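You operate a simulated robot arm through the tools that you are given. There is no shell and no other tool. Be economical: measure what you need, move in short steps, check, and stop when the job is done.

The job below is to be done with a simulated robot arm. You get a single attempt, and the scene is never put back.

TASK
Take the blue cup and leave it on top of the green lidded pot on the top of the test bench.

The check looks at the end state, three seconds after you hand in, the way a careful person would. Anything else that was tipped, shoved, dropped, spilled or broken makes it a failure.

THE ROBOT
A 6-joint arm with a two-finger parallel gripper, fixed in place. Base frame: the origin is at the foot of the arm, x ahead of it, y to its left, z up; the work surface is at about z = 0. Lengths are in m, angles in rad, forces in N, time in s.
With the tool pointing down near the work surface it reaches from about 0.16 to 0.42 m from the base axis. Its first joint turns from -1.152 to 1.152 rad. Payload 1.57 kg.
The tool frame sits at the grasp point between the pads (the TCP): z along the fingers, y along the line on which they close. The tips reach 0.03 m beyond it. The gripper opens to 0.08 m. The fingers are 0.017 m wide and 0.012 m thick; the gripper's body (0.04 by 0.082 m) begins 0.08 m behind the TCP.
Orientation is that of the tool frame in the base frame, as a unit quaternion [x, y, z, w]. With the fingers straight down and closing along the base's y, the tool's x points along the base's -x, its y along +y and its z along -z.

THE INTERFACE
- The arm moves only by the tool apply_moves. Its arguments are lists of equal length, an entry for each row: "slide": the shift along the base's x, y, z in cm, a list of three; "turn": the turn, a rotation vector about the base's x, y, z in rad, a list of three; "gripper": the closure in counts, from 0 (fully open) to 255 (shut). In form: {"slide": [[dx, dy, dz], ...], "turn": [[wx, wy, wz], ...], "gripper": [gripper, ...]}. A call has 1 to 12 rows; each row is the pose to reach, as a shift and turn from the pose commanded when the call began. Rows are played at 5 a second. More than 0.05 m and 0.15 rad between two rows, or a gripper value outside its range, and nothing of the call is played. Where a pose cannot be reached the arm comes as near as it can. A force on the tool above 40 N (or 10 N above the force at the start of the call, whichever is more), or a blocked arm, ends the call early, and 0.2 s more pass. The fingers move at their own pace (about 0.153 m/s each) and stop on an object; they squeeze with about 38 N. The grip force told is the motor's: it shows also when the fingers shut on nothing. Time passes only in rows, and 0.2 s behind the last, so rows that repeat a pose let the fingers close. It gives the time, the measured TCP pose, the force on the tool (base axes), the opening and the grip force at its end, in the units of the frame above (readings bear some noise).
- Cameras (640 x 400 px; columns grow to the right, rows downward): "scene" is fixed at [0.0568, -0.3453, 0.4033]; the picture's right is [0.68, -0.73, 0.00], its down [-0.55, -0.52, -0.65] and it looks along [0.48, 0.45, -0.76] (base axes); focal length 293 px, centre (320, 200). "wrist" rides on the gripper at [-0.032, 0, -0.078] in the tool frame; the picture's right is [0.00, -1.00, 0.00], its down [0.97, 0.00, -0.24] and it looks along [0.24, 0.00, 0.97] (tool axes); focal length 218 px, centre (320, 200).
- capture(camera): a new picture of that camera. The clock stands still meanwhile.
- point_at(camera, pixels): for up to 12 pixels [column, row] of the newest picture of that camera ("zoom" is the newest enlarged one), the place [x, y, z] in the base frame of the surface seen there, good to about 0.002 m. The clock stands still meanwhile.
- zoom(camera, box): a new picture of the part [left, top, right, bottom] of that camera's present view, enlarged. The clock stands still meanwhile.
- job_done(): hands the job in; it is judged then, once.

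Keep the steps short. Do not move on a guess: measure, check each grasp and each placing, and mend mistakes. In all there are 60 turns and 30 pictures (those below and enlarged ones count). Leave the gripper open and the arm clear of the work at the hand-in unless told otherwise, and finish with a single line.

The tools are called as a command line: name --argument value ..., lists and objects as JSON in quotes. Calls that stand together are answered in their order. apply_moves: Moves the arm, as the interface text tells. Its arguments: {"type":"object","properties":{"slide":{"type":"array","items":{"type":"array","items":{"type":"number"}}},"turn":{"type":"array","items":{"type":"array","items":{"type":"number"}}},"gripper":{"type":"array","items":{"type":"number"}}},"required":["slide","turn","gripper"]} The other tools are called the same way: capture (camera) takes a picture; point_at (camera, pixels) gives the place of the surface under pixels of a picture; zoom (camera, box) takes an enlarged picture of a part of a camera's view; job_done () hands the job in.

At the start:

```text
time: 0.0
position: [0.2072, -0.1862, 0.1965]
tcp_rot: [0.001, 1.0, 0.0, 0.001]
ft_force: [-1.1, -0.6, -1.5]
opening: 0.0798
finger_force: 0.1
```

scene: 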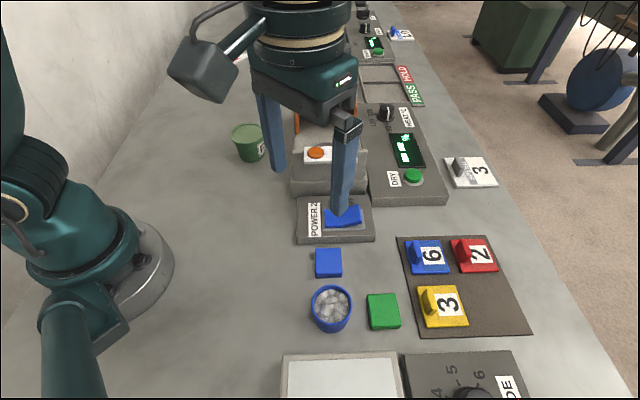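
wrist: 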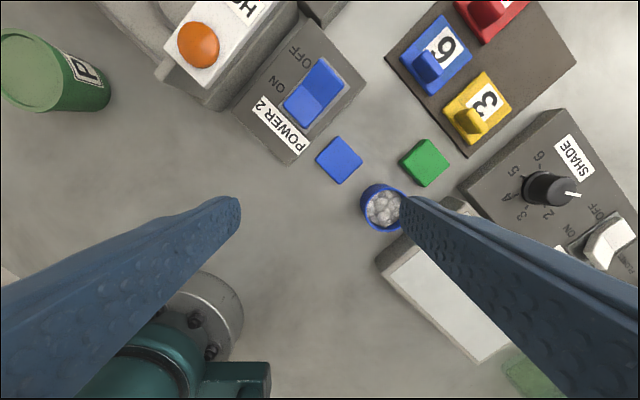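

I see the blue cup with contents at scene (332,308) and a green pot at (248,142). I'll enlarge both and measure.

zoom --camera "scene" --box '[200, 90, 360, 190]'

point_at --camera "scene" --pixels '[[332, 288], [332, 306], [313, 305], [351, 305], [332, 322], [332, 331], [248, 128], [234, 130], [262, 127], [248, 135], [250, 160], [290, 285]]'

zoom --camera "scene" --box '[268, 240, 428, 340]'

```text
4.00 times, centred on (280, 140) of scene
```

zoom: 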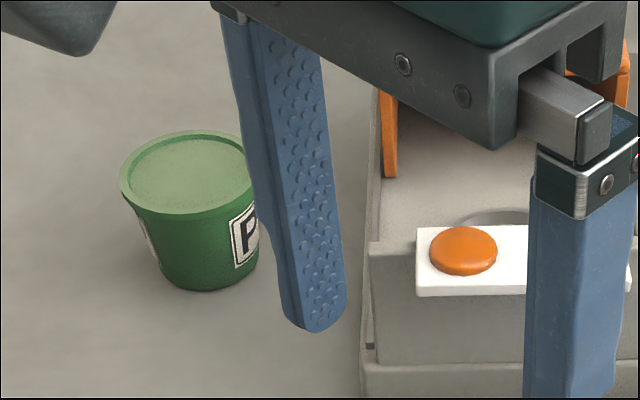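

```text
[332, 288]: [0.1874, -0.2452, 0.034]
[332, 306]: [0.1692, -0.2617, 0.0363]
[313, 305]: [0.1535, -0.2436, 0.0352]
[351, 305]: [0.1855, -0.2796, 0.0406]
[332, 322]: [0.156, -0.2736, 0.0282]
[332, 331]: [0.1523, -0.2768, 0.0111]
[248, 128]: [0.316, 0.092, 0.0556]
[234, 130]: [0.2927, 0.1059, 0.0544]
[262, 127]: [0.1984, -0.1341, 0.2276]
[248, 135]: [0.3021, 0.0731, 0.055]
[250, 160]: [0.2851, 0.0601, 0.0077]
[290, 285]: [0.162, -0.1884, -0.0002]
```

```text
4.00 times, centred on (348, 290) of scene
```

zoom: 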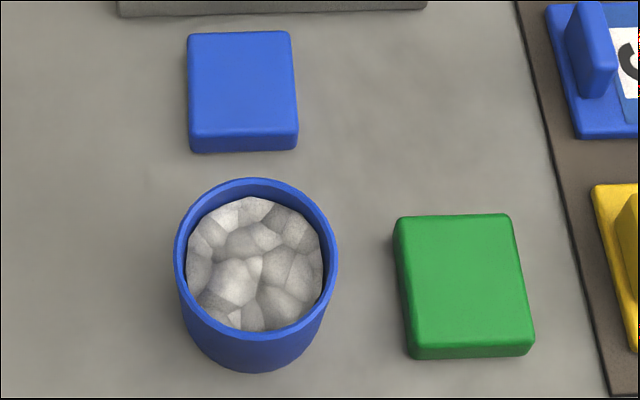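

The cup is open, roughly 4.5 cm across, with a rim near z 0.04. I'll measure its rim points in the last zoom to get the centre.

point_at --camera "zoom" --pixels '[[179, 258], [333, 258], [256, 183], [256, 335], [200, 205], [312, 205], [200, 312], [312, 312], [256, 260], [256, 366], [444, 225], [240, 135]]'

zoom --camera "wrist" --box '[300, 110, 460, 260]'

```text
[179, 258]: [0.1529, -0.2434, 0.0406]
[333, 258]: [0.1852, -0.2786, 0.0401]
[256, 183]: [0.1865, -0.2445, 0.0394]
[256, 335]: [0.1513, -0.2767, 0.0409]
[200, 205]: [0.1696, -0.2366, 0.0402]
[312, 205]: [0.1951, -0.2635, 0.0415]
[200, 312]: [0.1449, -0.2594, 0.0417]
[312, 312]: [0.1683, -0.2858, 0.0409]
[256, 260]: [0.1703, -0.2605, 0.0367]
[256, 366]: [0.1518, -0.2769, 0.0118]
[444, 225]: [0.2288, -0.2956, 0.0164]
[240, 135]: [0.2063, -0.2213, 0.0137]
```

```text
2.67 times, centred on (380, 185) of wrist
```

zoom: 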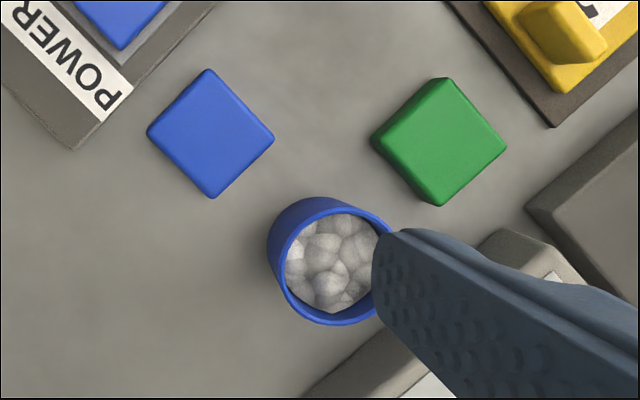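

Cup centre is about (0.1695, -0.261), 4.9 cm across, 4.1 cm tall. Closing along base y, the fingers fall on the diagonals between the blue block, the green block and the tray. I'll move above the cup at the present height, then look from both cameras.

apply_moves --slide '[[-1.3, -2.5, 0], [-2.6, -5, 0], [-3.77, -7.48, 0], [-3.77, -7.48, 0]]' --turn '[[0, 0, 0], [0, 0, 0], [0, 0, 0], [0, 0, 0]]' --gripper '[0, 0, 0, 0]'

capture --camera "scene"

capture --camera "wrist"

```text
time: 1.0
position: [0.1684, -0.2624, 0.1954]
tcp_rot: [0.0, 1.0, 0.0, 0.001]
ft_force: [-0.6, -0.3, -0.1]
opening: 0.0802
finger_force: 0.1
```

```text
24 pictures are left
```

scene: 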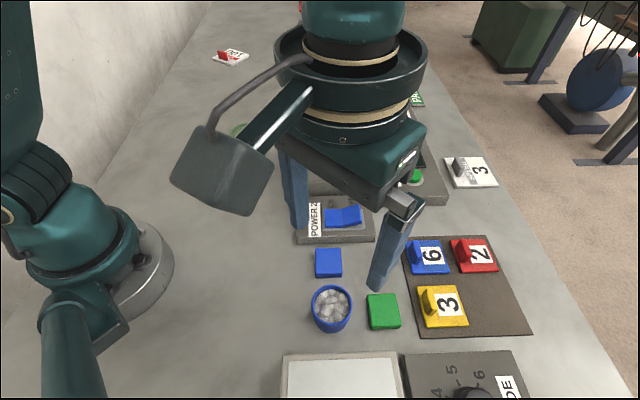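

```text
23 pictures are left
```

wrist: 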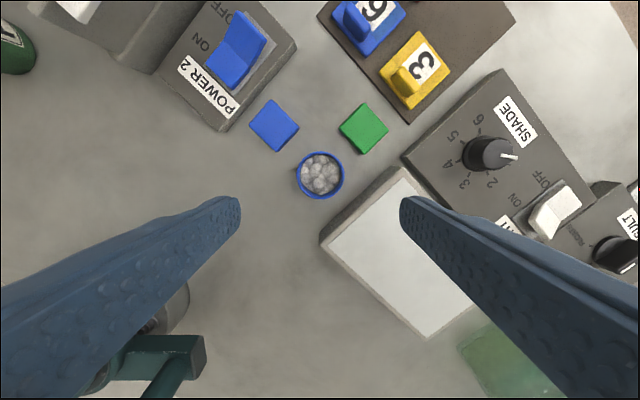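

The cup sits centred between the fingers. I'll measure the tray edge and green block corner near the right finger's landing spot.

point_at --camera "wrist" --pixels '[[403, 170], [370, 197], [325, 238], [388, 186], [369, 174], [272, 174], [341, 128], [365, 152], [276, 150], [299, 128], [420, 210], [320, 174]]'

```text
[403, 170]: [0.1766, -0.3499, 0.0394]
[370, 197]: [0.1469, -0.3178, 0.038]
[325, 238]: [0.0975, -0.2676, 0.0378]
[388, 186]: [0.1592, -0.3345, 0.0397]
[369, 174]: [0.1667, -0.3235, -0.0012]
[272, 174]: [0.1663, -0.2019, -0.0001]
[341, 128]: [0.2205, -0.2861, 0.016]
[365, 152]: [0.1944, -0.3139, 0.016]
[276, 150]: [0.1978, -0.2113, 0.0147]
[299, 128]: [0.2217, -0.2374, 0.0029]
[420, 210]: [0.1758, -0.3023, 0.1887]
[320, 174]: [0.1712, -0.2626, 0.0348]
```

Clearances are over 1 cm all round. I'll descend straight to TCP z ≈ 0.04 (tips ≈ 0.01).

apply_moves --slide '[[0, 0, -3.5], [0, 0, -7], [0, 0, -10], [0, 0, -12.5], [0, 0, -14], [0, 0, -15.5], [0, 0, -15.5]]' --turn '[[0, 0, 0], [0, 0, 0], [0, 0, 0], [0, 0, 0], [0, 0, 0], [0, 0, 0], [0, 0, 0]]' --gripper '[0, 0, 0, 0, 0, 0, 0]'

capture --camera "wrist"

```text
time: 2.6
position: [0.1706, -0.2596, 0.0406]
tcp_rot: [0.0, 1.0, 0.001, 0.001]
ft_force: [-0.1, 0.7, 0.4]
opening: 0.08
finger_force: 0.2
```

```text
22 pictures are left
```

wrist: 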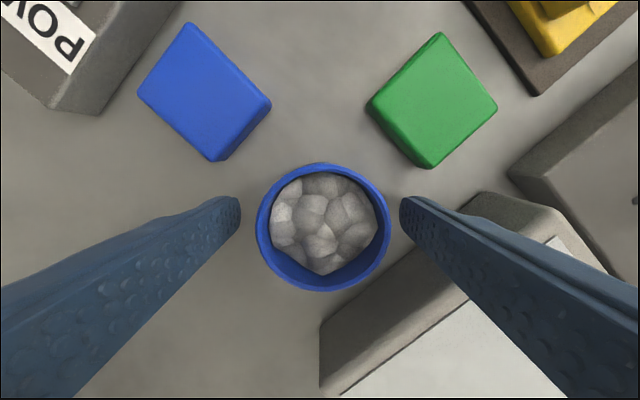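

The cup is centred between the fingers. I'll close in steps.

apply_moves --slide '[[0, 0, 0], [0, 0, 0], [0, 0, 0], [0, 0, 0], [0, 0, 0]]' --turn '[[0, 0, 0], [0, 0, 0], [0, 0, 0], [0, 0, 0], [0, 0, 0]]' --gripper '[60, 90, 100, 115, 130]'

```text
time: 3.8
position: [0.169, -0.261, 0.0407]
tcp_rot: [0.0, 1.0, 0.0, 0.001]
ft_force: [1.1, 0.1, 0.1]
opening: 0.0483
finger_force: 37.7
```

The fingers stopped at 0.048 m with 38 N, so the cup is held. I'll lift slowly straight up.

apply_moves --slide '[[0, 0, 0.5], [0, 0, 1.5], [0, 0, 3], [0, 0, 5], [0, 0, 7.5], [0, 0, 10], [0, 0, 12], [0, 0, 13], [0, 0, 13]]' --turn '[[0, 0, 0], [0, 0, 0], [0, 0, 0], [0, 0, 0], [0, 0, 0], [0, 0, 0], [0, 0, 0], [0, 0, 0], [0, 0, 0]]' --gripper '[130, 130, 130, 130, 130, 130, 130, 130, 130]'

capture --camera "scene"

capture --camera "wrist"

```text
time: 5.8
position: [0.1698, -0.2613, 0.1701]
tcp_rot: [0.0, 1.0, 0.0, 0.001]
ft_force: [0.0, 0.2, 0.6]
opening: 0.0393
finger_force: 0.1
```

```text
21 pictures are left
```

scene: 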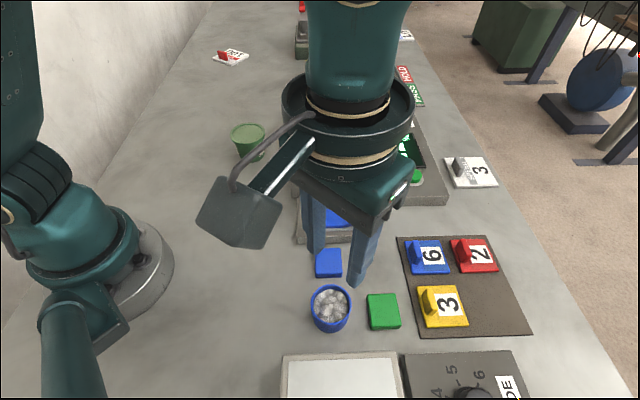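

```text
20 pictures are left
```

wrist: 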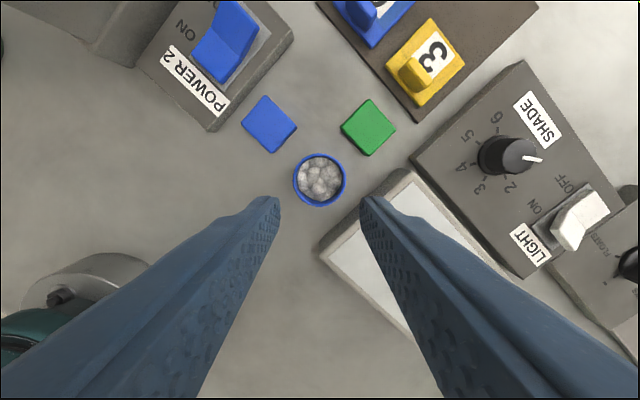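

The lift came up empty: opening 0.039, no force. The cup slipped out but still stands at scene (331,308). I'll enlarge to check its state and profile before regrasping.

zoom --camera "scene" --box '[292, 270, 372, 340]'

point_at --camera "zoom" --pixels '[[180, 290], [455, 290], [318, 150], [318, 425], [210, 430], [320, 490], [430, 430], [320, 290], [320, 455], [320, 470], [190, 390], [450, 390]]'

```text
5.71 times, centred on (332, 305) of scene
```

zoom: 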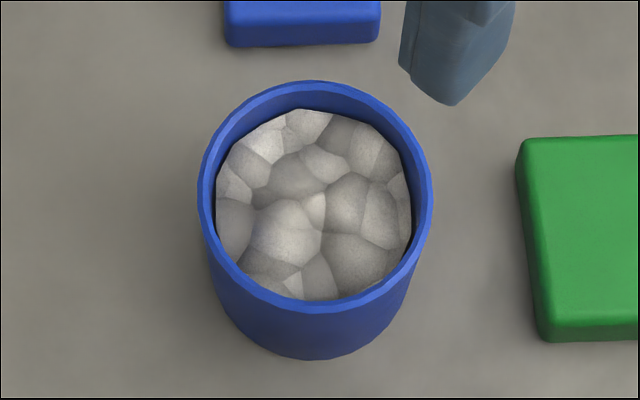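

```text
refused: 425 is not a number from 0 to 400
```

point_at --camera "zoom" --pixels '[[203, 200], [429, 200], [316, 86], [316, 308], [316, 320], [316, 345], [316, 356], [222, 300], [230, 310], [400, 300], [316, 200], [245, 330]]'

```text
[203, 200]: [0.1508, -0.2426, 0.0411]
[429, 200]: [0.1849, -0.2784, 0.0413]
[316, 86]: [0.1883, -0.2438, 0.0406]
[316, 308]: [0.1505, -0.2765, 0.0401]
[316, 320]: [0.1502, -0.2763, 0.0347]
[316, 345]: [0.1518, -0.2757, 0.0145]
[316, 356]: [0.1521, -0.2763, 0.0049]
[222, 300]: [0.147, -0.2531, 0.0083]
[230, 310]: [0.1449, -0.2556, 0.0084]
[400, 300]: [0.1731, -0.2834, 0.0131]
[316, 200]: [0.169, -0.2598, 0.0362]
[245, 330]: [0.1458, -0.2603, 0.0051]
```

The cup is unmoved, upright and straight-walled, with its centre near (0.168, -0.260). I'll reopen and descend lower this time (TCP z ≈ 0.034, tips ≈ 4 mm), so the pads' centre bears on the wall.

apply_moves --slide '[[0, 0, 0], [-0.1, 0, -3.5], [-0.1, 0, -7], [-0.1, 0, -10], [-0.1, 0, -12], [-0.1, 0, -13.2], [-0.1, 0, -13.6], [-0.1, 0, -13.6]]' --turn '[[0, 0, 0], [0, 0, 0], [0, 0, 0], [0, 0, 0], [0, 0, 0], [0, 0, 0], [0, 0, 0], [0, 0, 0]]' --gripper '[0, 0, 0, 0, 0, 0, 0, 0]'

apply_moves --slide '[[0, 0, 0], [0, 0, 0], [0, 0, 0], [0, 0, 0], [0, 0, 0], [0, 0, 0]]' --turn '[[0, 0, 0], [0, 0, 0], [0, 0, 0], [0, 0, 0], [0, 0, 0], [0, 0, 0]]' --gripper '[60, 90, 105, 150, 255, 255]'

apply_moves --slide '[[0, 0, 0.1], [0, 0, 0.2], [0, 0, 0.3], [0, 0, 0.4], [0, 0, 0.5], [0, 0, 0.5]]' --turn '[[0, 0, 0], [0, 0, 0], [0, 0, 0], [0, 0, 0], [0, 0, 0], [0, 0, 0]]' --gripper '[255, 255, 255, 255, 255, 255]'

zoom --camera "scene" --box '[272, 250, 392, 340]'

```text
time: 7.6
position: [0.1674, -0.2616, 0.0335]
tcp_rot: [0.0, 1.0, 0.0, 0.001]
ft_force: [-0.9, 0.2, 0.1]
opening: 0.0801
finger_force: 0.1
```

```text
time: 9.0
position: [0.1692, -0.2617, 0.0351]
tcp_rot: [0.0, 1.0, 0.001, 0.001]
ft_force: [-1.2, -0.2, 1.3]
opening: 0.0446
finger_force: 37.8
```

```text
time: 10.4
position: [0.1686, -0.2616, 0.0388]
tcp_rot: [0.0, 1.0, 0.0, 0.0]
ft_force: [-0.7, 0.3, -0.4]
opening: 0.0443
finger_force: 38.1
```

```text
4.44 times, centred on (332, 295) of scene
```

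zoom: 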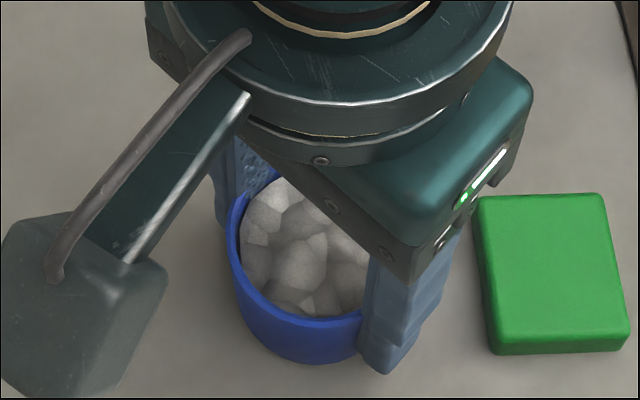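

Force is steady at 38 N with an opening of 0.044. I'll check whether the cup's rim rose with the fingers.

point_at --camera "zoom" --pixels '[[232, 240], [250, 295], [270, 310], [300, 322], [330, 322], [350, 318], [300, 335], [300, 350], [300, 275], [315, 358], [270, 345], [375, 330]]'

capture --camera "wrist"

```text
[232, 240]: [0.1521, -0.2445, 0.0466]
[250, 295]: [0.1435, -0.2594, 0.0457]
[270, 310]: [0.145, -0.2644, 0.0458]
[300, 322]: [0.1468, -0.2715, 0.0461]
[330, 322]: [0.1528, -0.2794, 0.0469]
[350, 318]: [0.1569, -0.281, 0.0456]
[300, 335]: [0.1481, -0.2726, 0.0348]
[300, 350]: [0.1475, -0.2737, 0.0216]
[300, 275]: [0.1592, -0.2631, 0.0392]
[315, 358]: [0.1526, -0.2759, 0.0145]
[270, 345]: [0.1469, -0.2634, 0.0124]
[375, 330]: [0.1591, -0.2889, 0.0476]
```

```text
17 pictures are left
```

wrist: 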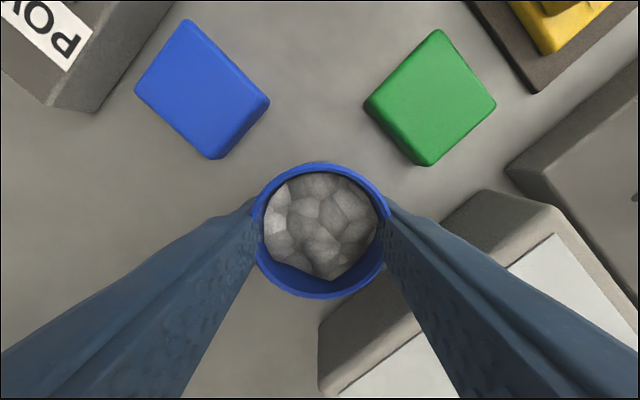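

The rim rose 5 mm with the tool, so this time it holds; the soft-looking wall is only slightly pressed in. I'll lift further, smoothly, and check.

apply_moves --slide '[[0, 0, 0.5], [0, 0, 1.2], [0, 0, 2], [0, 0, 3], [0, 0, 4], [0, 0, 5], [0, 0, 6], [0, 0, 6.5], [0, 0, 6.5]]' --turn '[[0, 0, 0], [0, 0, 0], [0, 0, 0], [0, 0, 0], [0, 0, 0], [0, 0, 0], [0, 0, 0], [0, 0, 0], [0, 0, 0]]' --gripper '[255, 255, 255, 255, 255, 255, 255, 255, 255]'

capture --camera "wrist"

```text
time: 12.4
position: [0.169, -0.2608, 0.1041]
tcp_rot: [0.0, 1.0, 0.0, 0.001]
ft_force: [0.2, -0.7, -0.4]
opening: 0.0442
finger_force: 37.6
```

```text
16 pictures are left
```

wrist: 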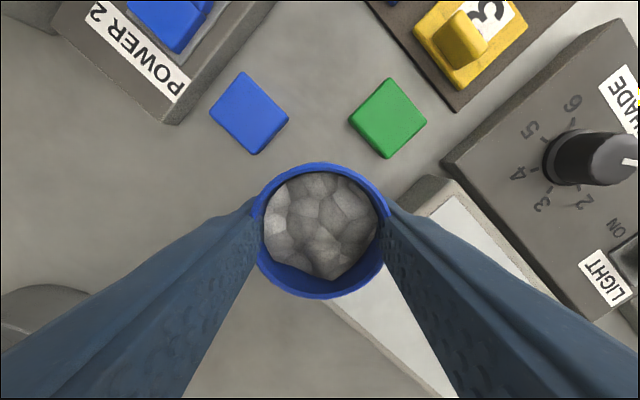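

Held firmly with no slip. I'll raise to z ≈ 0.19 and move back along +y a bit, then look at the pot unobstructed.

apply_moves --slide '[[0, 0, 1.5], [0, 0, 3.5], [0, 0, 5.5], [0, 0, 7.5], [0, 1, 9], [0.5, 2.5, 9], [1, 4.5, 9], [1.5, 6.5, 9], [2, 8.5, 9], [2.5, 10, 9], [2.5, 10.5, 9], [2.5, 10.5, 9]]' --turn '[[0, 0, 0], [0, 0, 0], [0, 0, 0], [0, 0, 0], [0, 0, 0], [0, 0, 0], [0, 0, 0], [0, 0, 0], [0, 0, 0], [0, 0, 0], [0, 0, 0], [0, 0, 0]]' --gripper '[255, 255, 255, 255, 255, 255, 255, 255, 255, 255, 255, 255]'

capture --camera "scene"

capture --camera "wrist"

```text
time: 15.0
position: [0.1937, -0.1558, 0.194]
tcp_rot: [0.001, 1.0, 0.0, 0.001]
ft_force: [-0.6, 0.4, -0.9]
opening: 0.0439
finger_force: 38.4
```

```text
15 pictures are left
```

scene: 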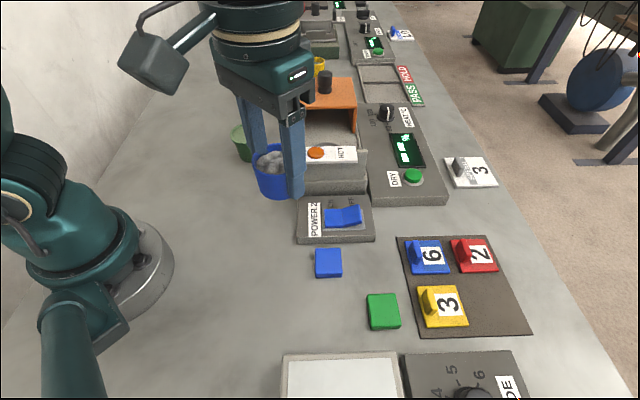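

```text
14 pictures are left
```

wrist: 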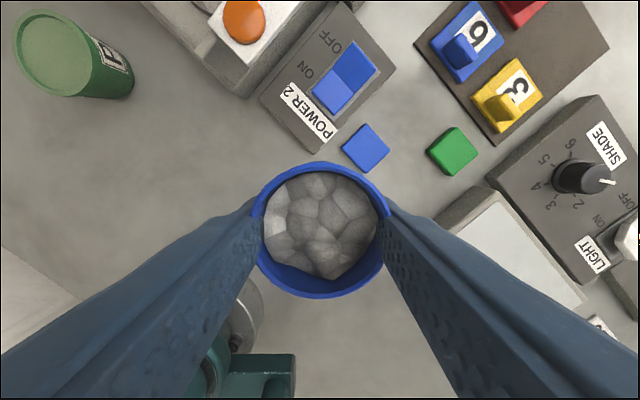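

The cup is steady in the grip. The pot shows at wrist (50,50), so I'll measure its rim and the heights of the nearby machine.

point_at --camera "wrist" --pixels '[[16, 38], [90, 66], [35, 12], [66, 94], [50, 52], [75, 30], [28, 78], [40, 40], [130, 90]]'

point_at --camera "scene" --pixels '[[325, 75], [340, 90], [355, 82], [319, 62], [315, 152], [300, 170], [345, 155], [330, 120], [320, 130], [345, 100]]'

```text
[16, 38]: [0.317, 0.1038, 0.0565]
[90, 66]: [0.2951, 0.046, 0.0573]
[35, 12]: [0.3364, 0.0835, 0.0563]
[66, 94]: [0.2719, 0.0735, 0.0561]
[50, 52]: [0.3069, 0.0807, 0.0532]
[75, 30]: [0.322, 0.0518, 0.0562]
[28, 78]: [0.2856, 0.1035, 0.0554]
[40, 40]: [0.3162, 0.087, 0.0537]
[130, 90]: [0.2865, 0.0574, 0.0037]
```

```text
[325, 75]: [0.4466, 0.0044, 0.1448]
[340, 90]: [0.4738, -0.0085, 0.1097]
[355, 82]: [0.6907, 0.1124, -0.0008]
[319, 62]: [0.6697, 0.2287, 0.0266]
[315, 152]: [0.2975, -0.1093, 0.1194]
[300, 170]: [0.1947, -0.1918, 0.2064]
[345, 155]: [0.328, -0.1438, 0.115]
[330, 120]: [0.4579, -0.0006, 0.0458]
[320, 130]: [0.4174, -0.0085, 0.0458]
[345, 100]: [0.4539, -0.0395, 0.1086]
```

Pot lid centre ≈ (0.304, 0.0765), rim radius ≈ 3.2 cm at z 0.056, recessed lid at z ≈ 0.0535. The machine's top parts (≤ 0.145) stay below the cup's bottom (0.16). I'll carry the cup halfway and then over the pot, in small steps.

apply_moves --slide '[[0.5, 1, 0], [1.4, 3, 0], [2.5, 5.3, 0], [3.6, 7.6, 0], [4.7, 9.9, 0], [5.8, 12.2, 0], [6.9, 14.5, 0], [8, 16.8, 0], [9.1, 19.1, 0], [10.1, 21.3, 0], [10.8, 22.7, 0], [11.05, 23.25, 0]]' --turn '[[0, 0, 0], [0, 0, 0], [0, 0, 0], [0, 0, 0], [0, 0, 0], [0, 0, 0], [0, 0, 0], [0, 0, 0], [0, 0, 0], [0, 0, 0], [0, 0, 0], [0, 0, 0]]' --gripper '[255, 255, 255, 255, 255, 255, 255, 255, 255, 255, 255, 255]'

capture --camera "wrist"

capture --camera "scene"

```text
time: 17.6
position: [0.3052, 0.0765, 0.195]
tcp_rot: [0.0, 1.0, 0.0, 0.002]
ft_force: [-0.2, 0.0, 0.0]
opening: 0.0439
finger_force: 37.7
```

```text
13 pictures are left
```

wrist: 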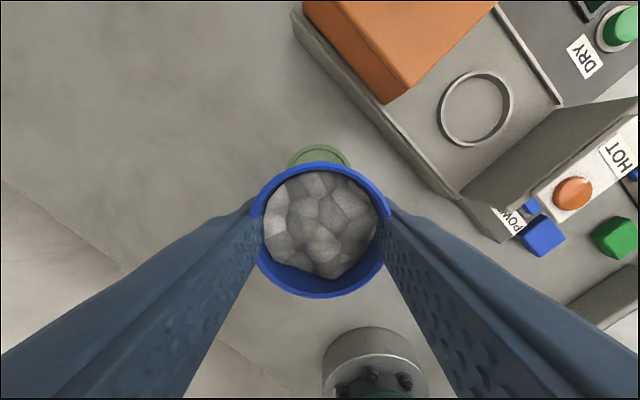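

```text
12 pictures are left
```

scene: 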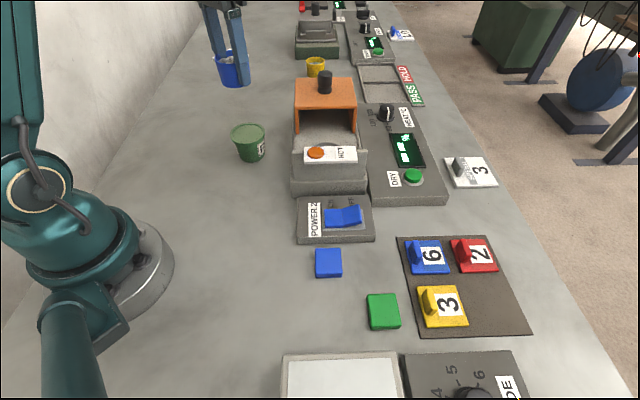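

Cup is over the pot. With the scene view clear, I'll measure the pot and machine edge once more.

zoom --camera "scene" --box '[200, 100, 296, 160]'

point_at --camera "scene" --pixels '[[294, 86], [290, 190], [293, 150], [296, 120]]'

```text
6.67 times, centred on (248, 130) of scene
```

zoom: 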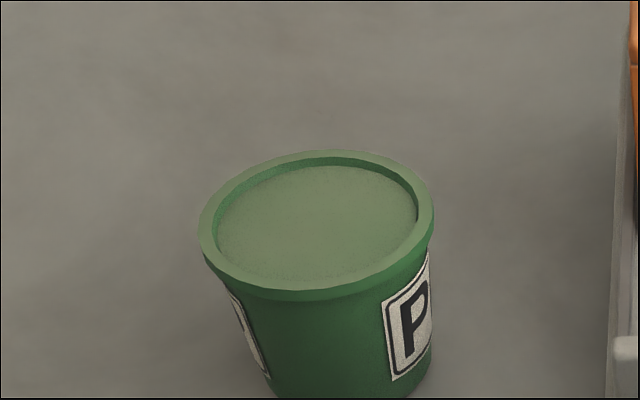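

```text
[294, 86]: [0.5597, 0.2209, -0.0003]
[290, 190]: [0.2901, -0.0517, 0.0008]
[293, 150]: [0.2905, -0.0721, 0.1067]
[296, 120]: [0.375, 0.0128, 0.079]
```

point_at --camera "zoom" --pixels '[[207, 232], [426, 202], [312, 154], [320, 282], [230, 187], [402, 255], [390, 167], [235, 265], [315, 220], [219, 232], [412, 210], [315, 272]]'

```text
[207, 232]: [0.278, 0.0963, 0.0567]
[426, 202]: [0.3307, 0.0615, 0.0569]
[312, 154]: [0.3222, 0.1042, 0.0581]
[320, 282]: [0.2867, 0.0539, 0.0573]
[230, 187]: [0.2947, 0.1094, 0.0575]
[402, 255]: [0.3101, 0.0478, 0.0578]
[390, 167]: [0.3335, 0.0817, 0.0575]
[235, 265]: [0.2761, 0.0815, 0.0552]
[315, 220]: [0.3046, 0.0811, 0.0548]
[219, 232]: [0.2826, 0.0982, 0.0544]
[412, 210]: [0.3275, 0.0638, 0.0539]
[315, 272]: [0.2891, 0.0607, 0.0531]
```

Both views agree on a centre at about (0.304, 0.078), lid z ≈ 0.054. The machine stays clear of both fingers. I'll descend to just above the lid and look.

apply_moves --slide '[[0, 0.15, -0.8], [-0.05, 0.15, -2.2], [-0.05, 0.15, -4], [-0.05, 0.15, -5.8], [-0.05, 0.15, -7.4], [-0.05, 0.15, -8.6], [-0.05, 0.15, -9.2], [-0.05, 0.15, -9.2]]' --turn '[[0, 0, 0], [0, 0, 0], [0, 0, 0], [0, 0, 0], [0, 0, 0], [0, 0, 0], [0, 0, 0], [0, 0, 0]]' --gripper '[255, 255, 255, 255, 255, 255, 255, 255]'

zoom --camera "scene" --box '[200, 80, 312, 170]'

```text
time: 19.4
position: [0.3047, 0.078, 0.1025]
tcp_rot: [0.0, 1.0, 0.0, 0.001]
ft_force: [0.5, -0.7, 1.3]
opening: 0.0438
finger_force: 38.6
```

```text
4.44 times, centred on (256, 125) of scene
```

zoom: 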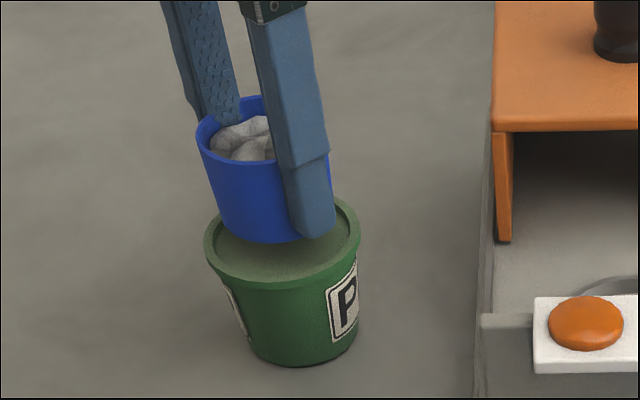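

The cup is level, just above the lid. I'll measure its rim and its bottom edge to set the final drop.

point_at --camera "zoom" --pixels '[[199, 128], [225, 160], [245, 163], [265, 163], [245, 239], [260, 241], [225, 225], [210, 190], [250, 99]]'

```text
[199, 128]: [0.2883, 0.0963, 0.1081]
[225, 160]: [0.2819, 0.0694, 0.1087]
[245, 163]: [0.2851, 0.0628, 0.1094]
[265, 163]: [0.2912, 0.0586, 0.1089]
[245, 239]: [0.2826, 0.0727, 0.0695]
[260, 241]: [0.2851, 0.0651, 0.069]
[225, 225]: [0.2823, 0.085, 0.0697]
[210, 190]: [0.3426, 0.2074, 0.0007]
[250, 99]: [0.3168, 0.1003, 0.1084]
```

Cup centre is (0.305, 0.078), on the pot's axis, with its bottom ~1.35 cm above the lid. I'll lower it slowly in millimetre steps.

apply_moves --slide '[[0, 0, -0.4], [0, 0, -0.8], [0, 0, -1.0], [0, 0, -1.15], [0, 0, -1.25], [0, 0, -1.32], [0, 0, -1.32]]' --turn '[[0, 0, 0], [0, 0, 0], [0, 0, 0], [0, 0, 0], [0, 0, 0], [0, 0, 0], [0, 0, 0]]' --gripper '[255, 255, 255, 255, 255, 255, 255]'

zoom --camera "scene" --box '[200, 80, 312, 170]'

point_at --camera "zoom" --pixels '[[205, 165], [225, 200], [245, 205], [265, 205], [240, 208]]'

```text
time: 21.0
position: [0.3045, 0.0774, 0.0899]
tcp_rot: [0.0, 1.0, 0.0, 0.002]
ft_force: [-0.3, -0.8, 29.0]
opening: 0.0435
finger_force: 37.5
```

```text
4.44 times, centred on (256, 125) of scene
```

zoom: 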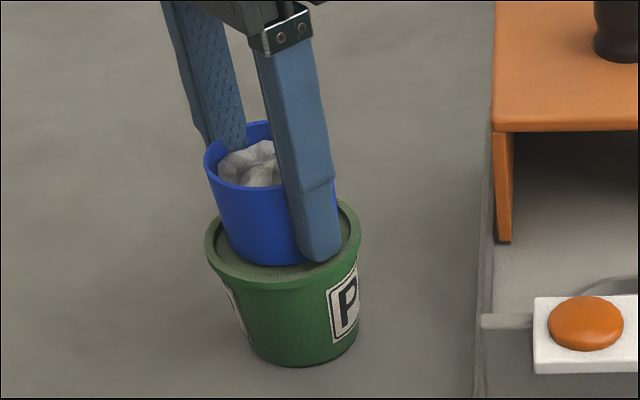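

```text
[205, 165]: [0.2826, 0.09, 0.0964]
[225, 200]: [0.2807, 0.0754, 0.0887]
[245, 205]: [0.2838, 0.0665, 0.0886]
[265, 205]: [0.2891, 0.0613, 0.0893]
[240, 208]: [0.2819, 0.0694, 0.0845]
```

The 29 N upward push says the cup is on the pot. I'll relieve most of it (up 1 mm) and inspect the seating closely before release.

apply_moves --slide '[[0, 0, 0.08], [0, 0, 0.08]]' --turn '[[0, 0, 0], [0, 0, 0]]' --gripper '[255, 255]'

zoom --camera "scene" --box '[232, 110, 296, 150]'

```text
time: 21.6
position: [0.3042, 0.0785, 0.0889]
tcp_rot: [0.001, 1.0, 0.0, 0.002]
ft_force: [2.5, 1.1, 23.1]
opening: 0.0438
finger_force: 38.0
```

```text
10.00 times, centred on (264, 130) of scene
```

zoom: 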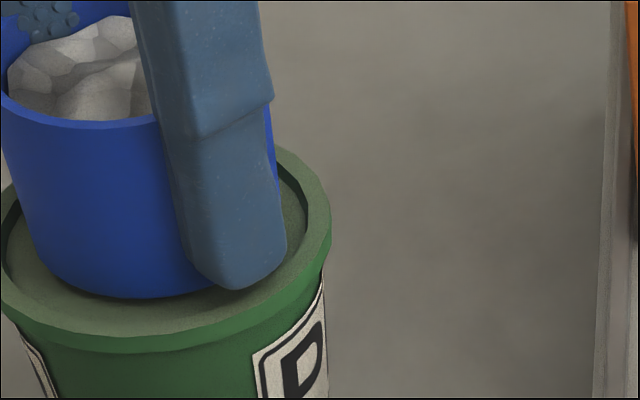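

The cup's base sits within the recess, clear of its rim. About 23 N still remains, so I'll ease up 2 mm more before opening, which also gives the fingertips room above the rim.

apply_moves --slide '[[0, 0, 0.1], [0, 0, 0.2], [0, 0, 0.2]]' --turn '[[0, 0, 0], [0, 0, 0], [0, 0, 0]]' --gripper '[255, 255, 255]'

```text
time: 22.4
position: [0.302, 0.0782, 0.0916]
tcp_rot: [0.0, 1.0, 0.0, -0.001]
ft_force: [0.2, 0.0, -1.0]
opening: 0.0436
finger_force: 38.2
```

Force is now zero, so the cup is at most a millimetre off the lid. I'll lower 0.8 mm, then open gradually.

apply_moves --slide '[[0, 0, -0.08], [0, 0, -0.08], [0, 0, -0.08], [0, 0, -0.08], [0, 0, -0.08], [0, 0, -0.08], [0, 0, -0.08]]' --turn '[[0, 0, 0], [0, 0, 0], [0, 0, 0], [0, 0, 0], [0, 0, 0], [0, 0, 0], [0, 0, 0]]' --gripper '[255, 120, 100, 90, 75, 60, 60]'

zoom --camera "scene" --box '[200, 80, 312, 170]'

```text
time: 24.0
position: [0.3036, 0.0774, 0.0912]
tcp_rot: [0.0, 1.0, 0.0, 0.0]
ft_force: [-0.3, 0.1, 0.5]
opening: 0.0615
finger_force: 0.0
```

```text
4.44 times, centred on (256, 125) of scene
```

zoom: 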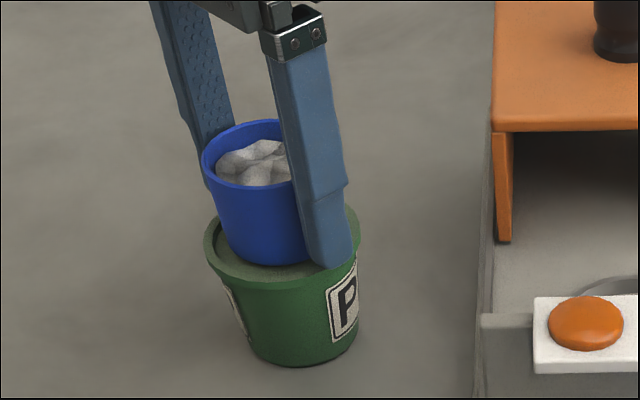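

Released, and the cup stands upright in the recess with ~6 mm of clearance each side. I'll retreat straight up, then open fully.

apply_moves --slide '[[0, 0, 0.5], [0, 0, 1.5], [0, 0, 3], [0, 0, 5], [0, 0, 7.5], [0, 0, 10], [0, 0, 11], [-3, -4, 11], [-6, -8, 11], [-6, -8, 11]]' --turn '[[0, 0, 0], [0, 0, 0], [0, 0, 0], [0, 0, 0], [0, 0, 0], [0, 0, 0], [0, 0, 0], [0, 0, 0], [0, 0, 0], [0, 0, 0]]' --gripper '[55, 50, 50, 50, 50, 50, 50, 0, 0, 0]'

capture --camera "scene"

capture --camera "wrist"

```text
time: 26.2
position: [0.2436, -0.0027, 0.2019]
tcp_rot: [0.0, 1.0, -0.001, 0.001]
ft_force: [-0.6, -0.6, 0.1]
opening: 0.0803
finger_force: 0.0
```

```text
6 pictures are left
```

scene: 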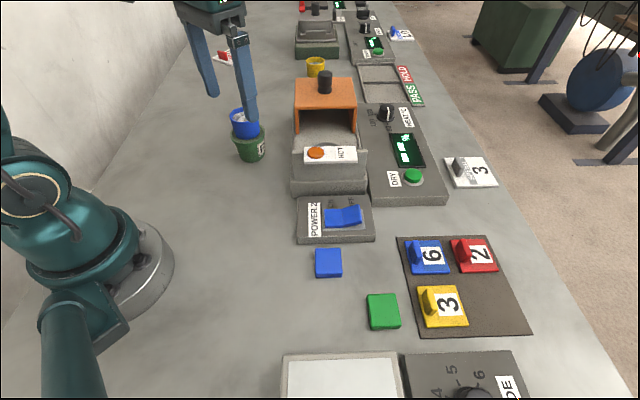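

```text
5 pictures are left
```

wrist: 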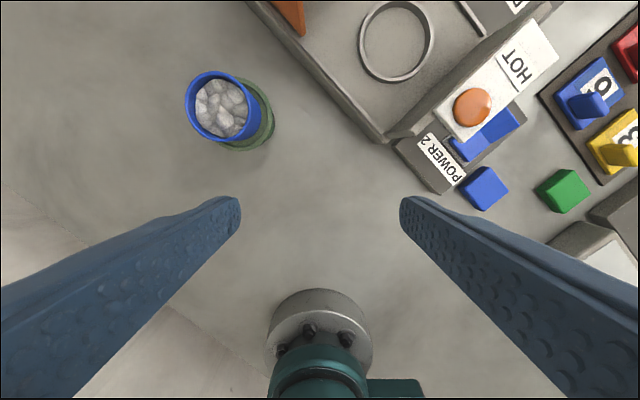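

The cup stands upright on the pot with its contents inside, nothing else has moved, and the arm is clear with the gripper open. I'll hand in.

job_done

```text
The job is handed in.
```

The blue cup is standing upright, still full, on top of the green lidded pot; the first grasp slipped and a second, lower one held, and in the last pictures nothing else had moved.
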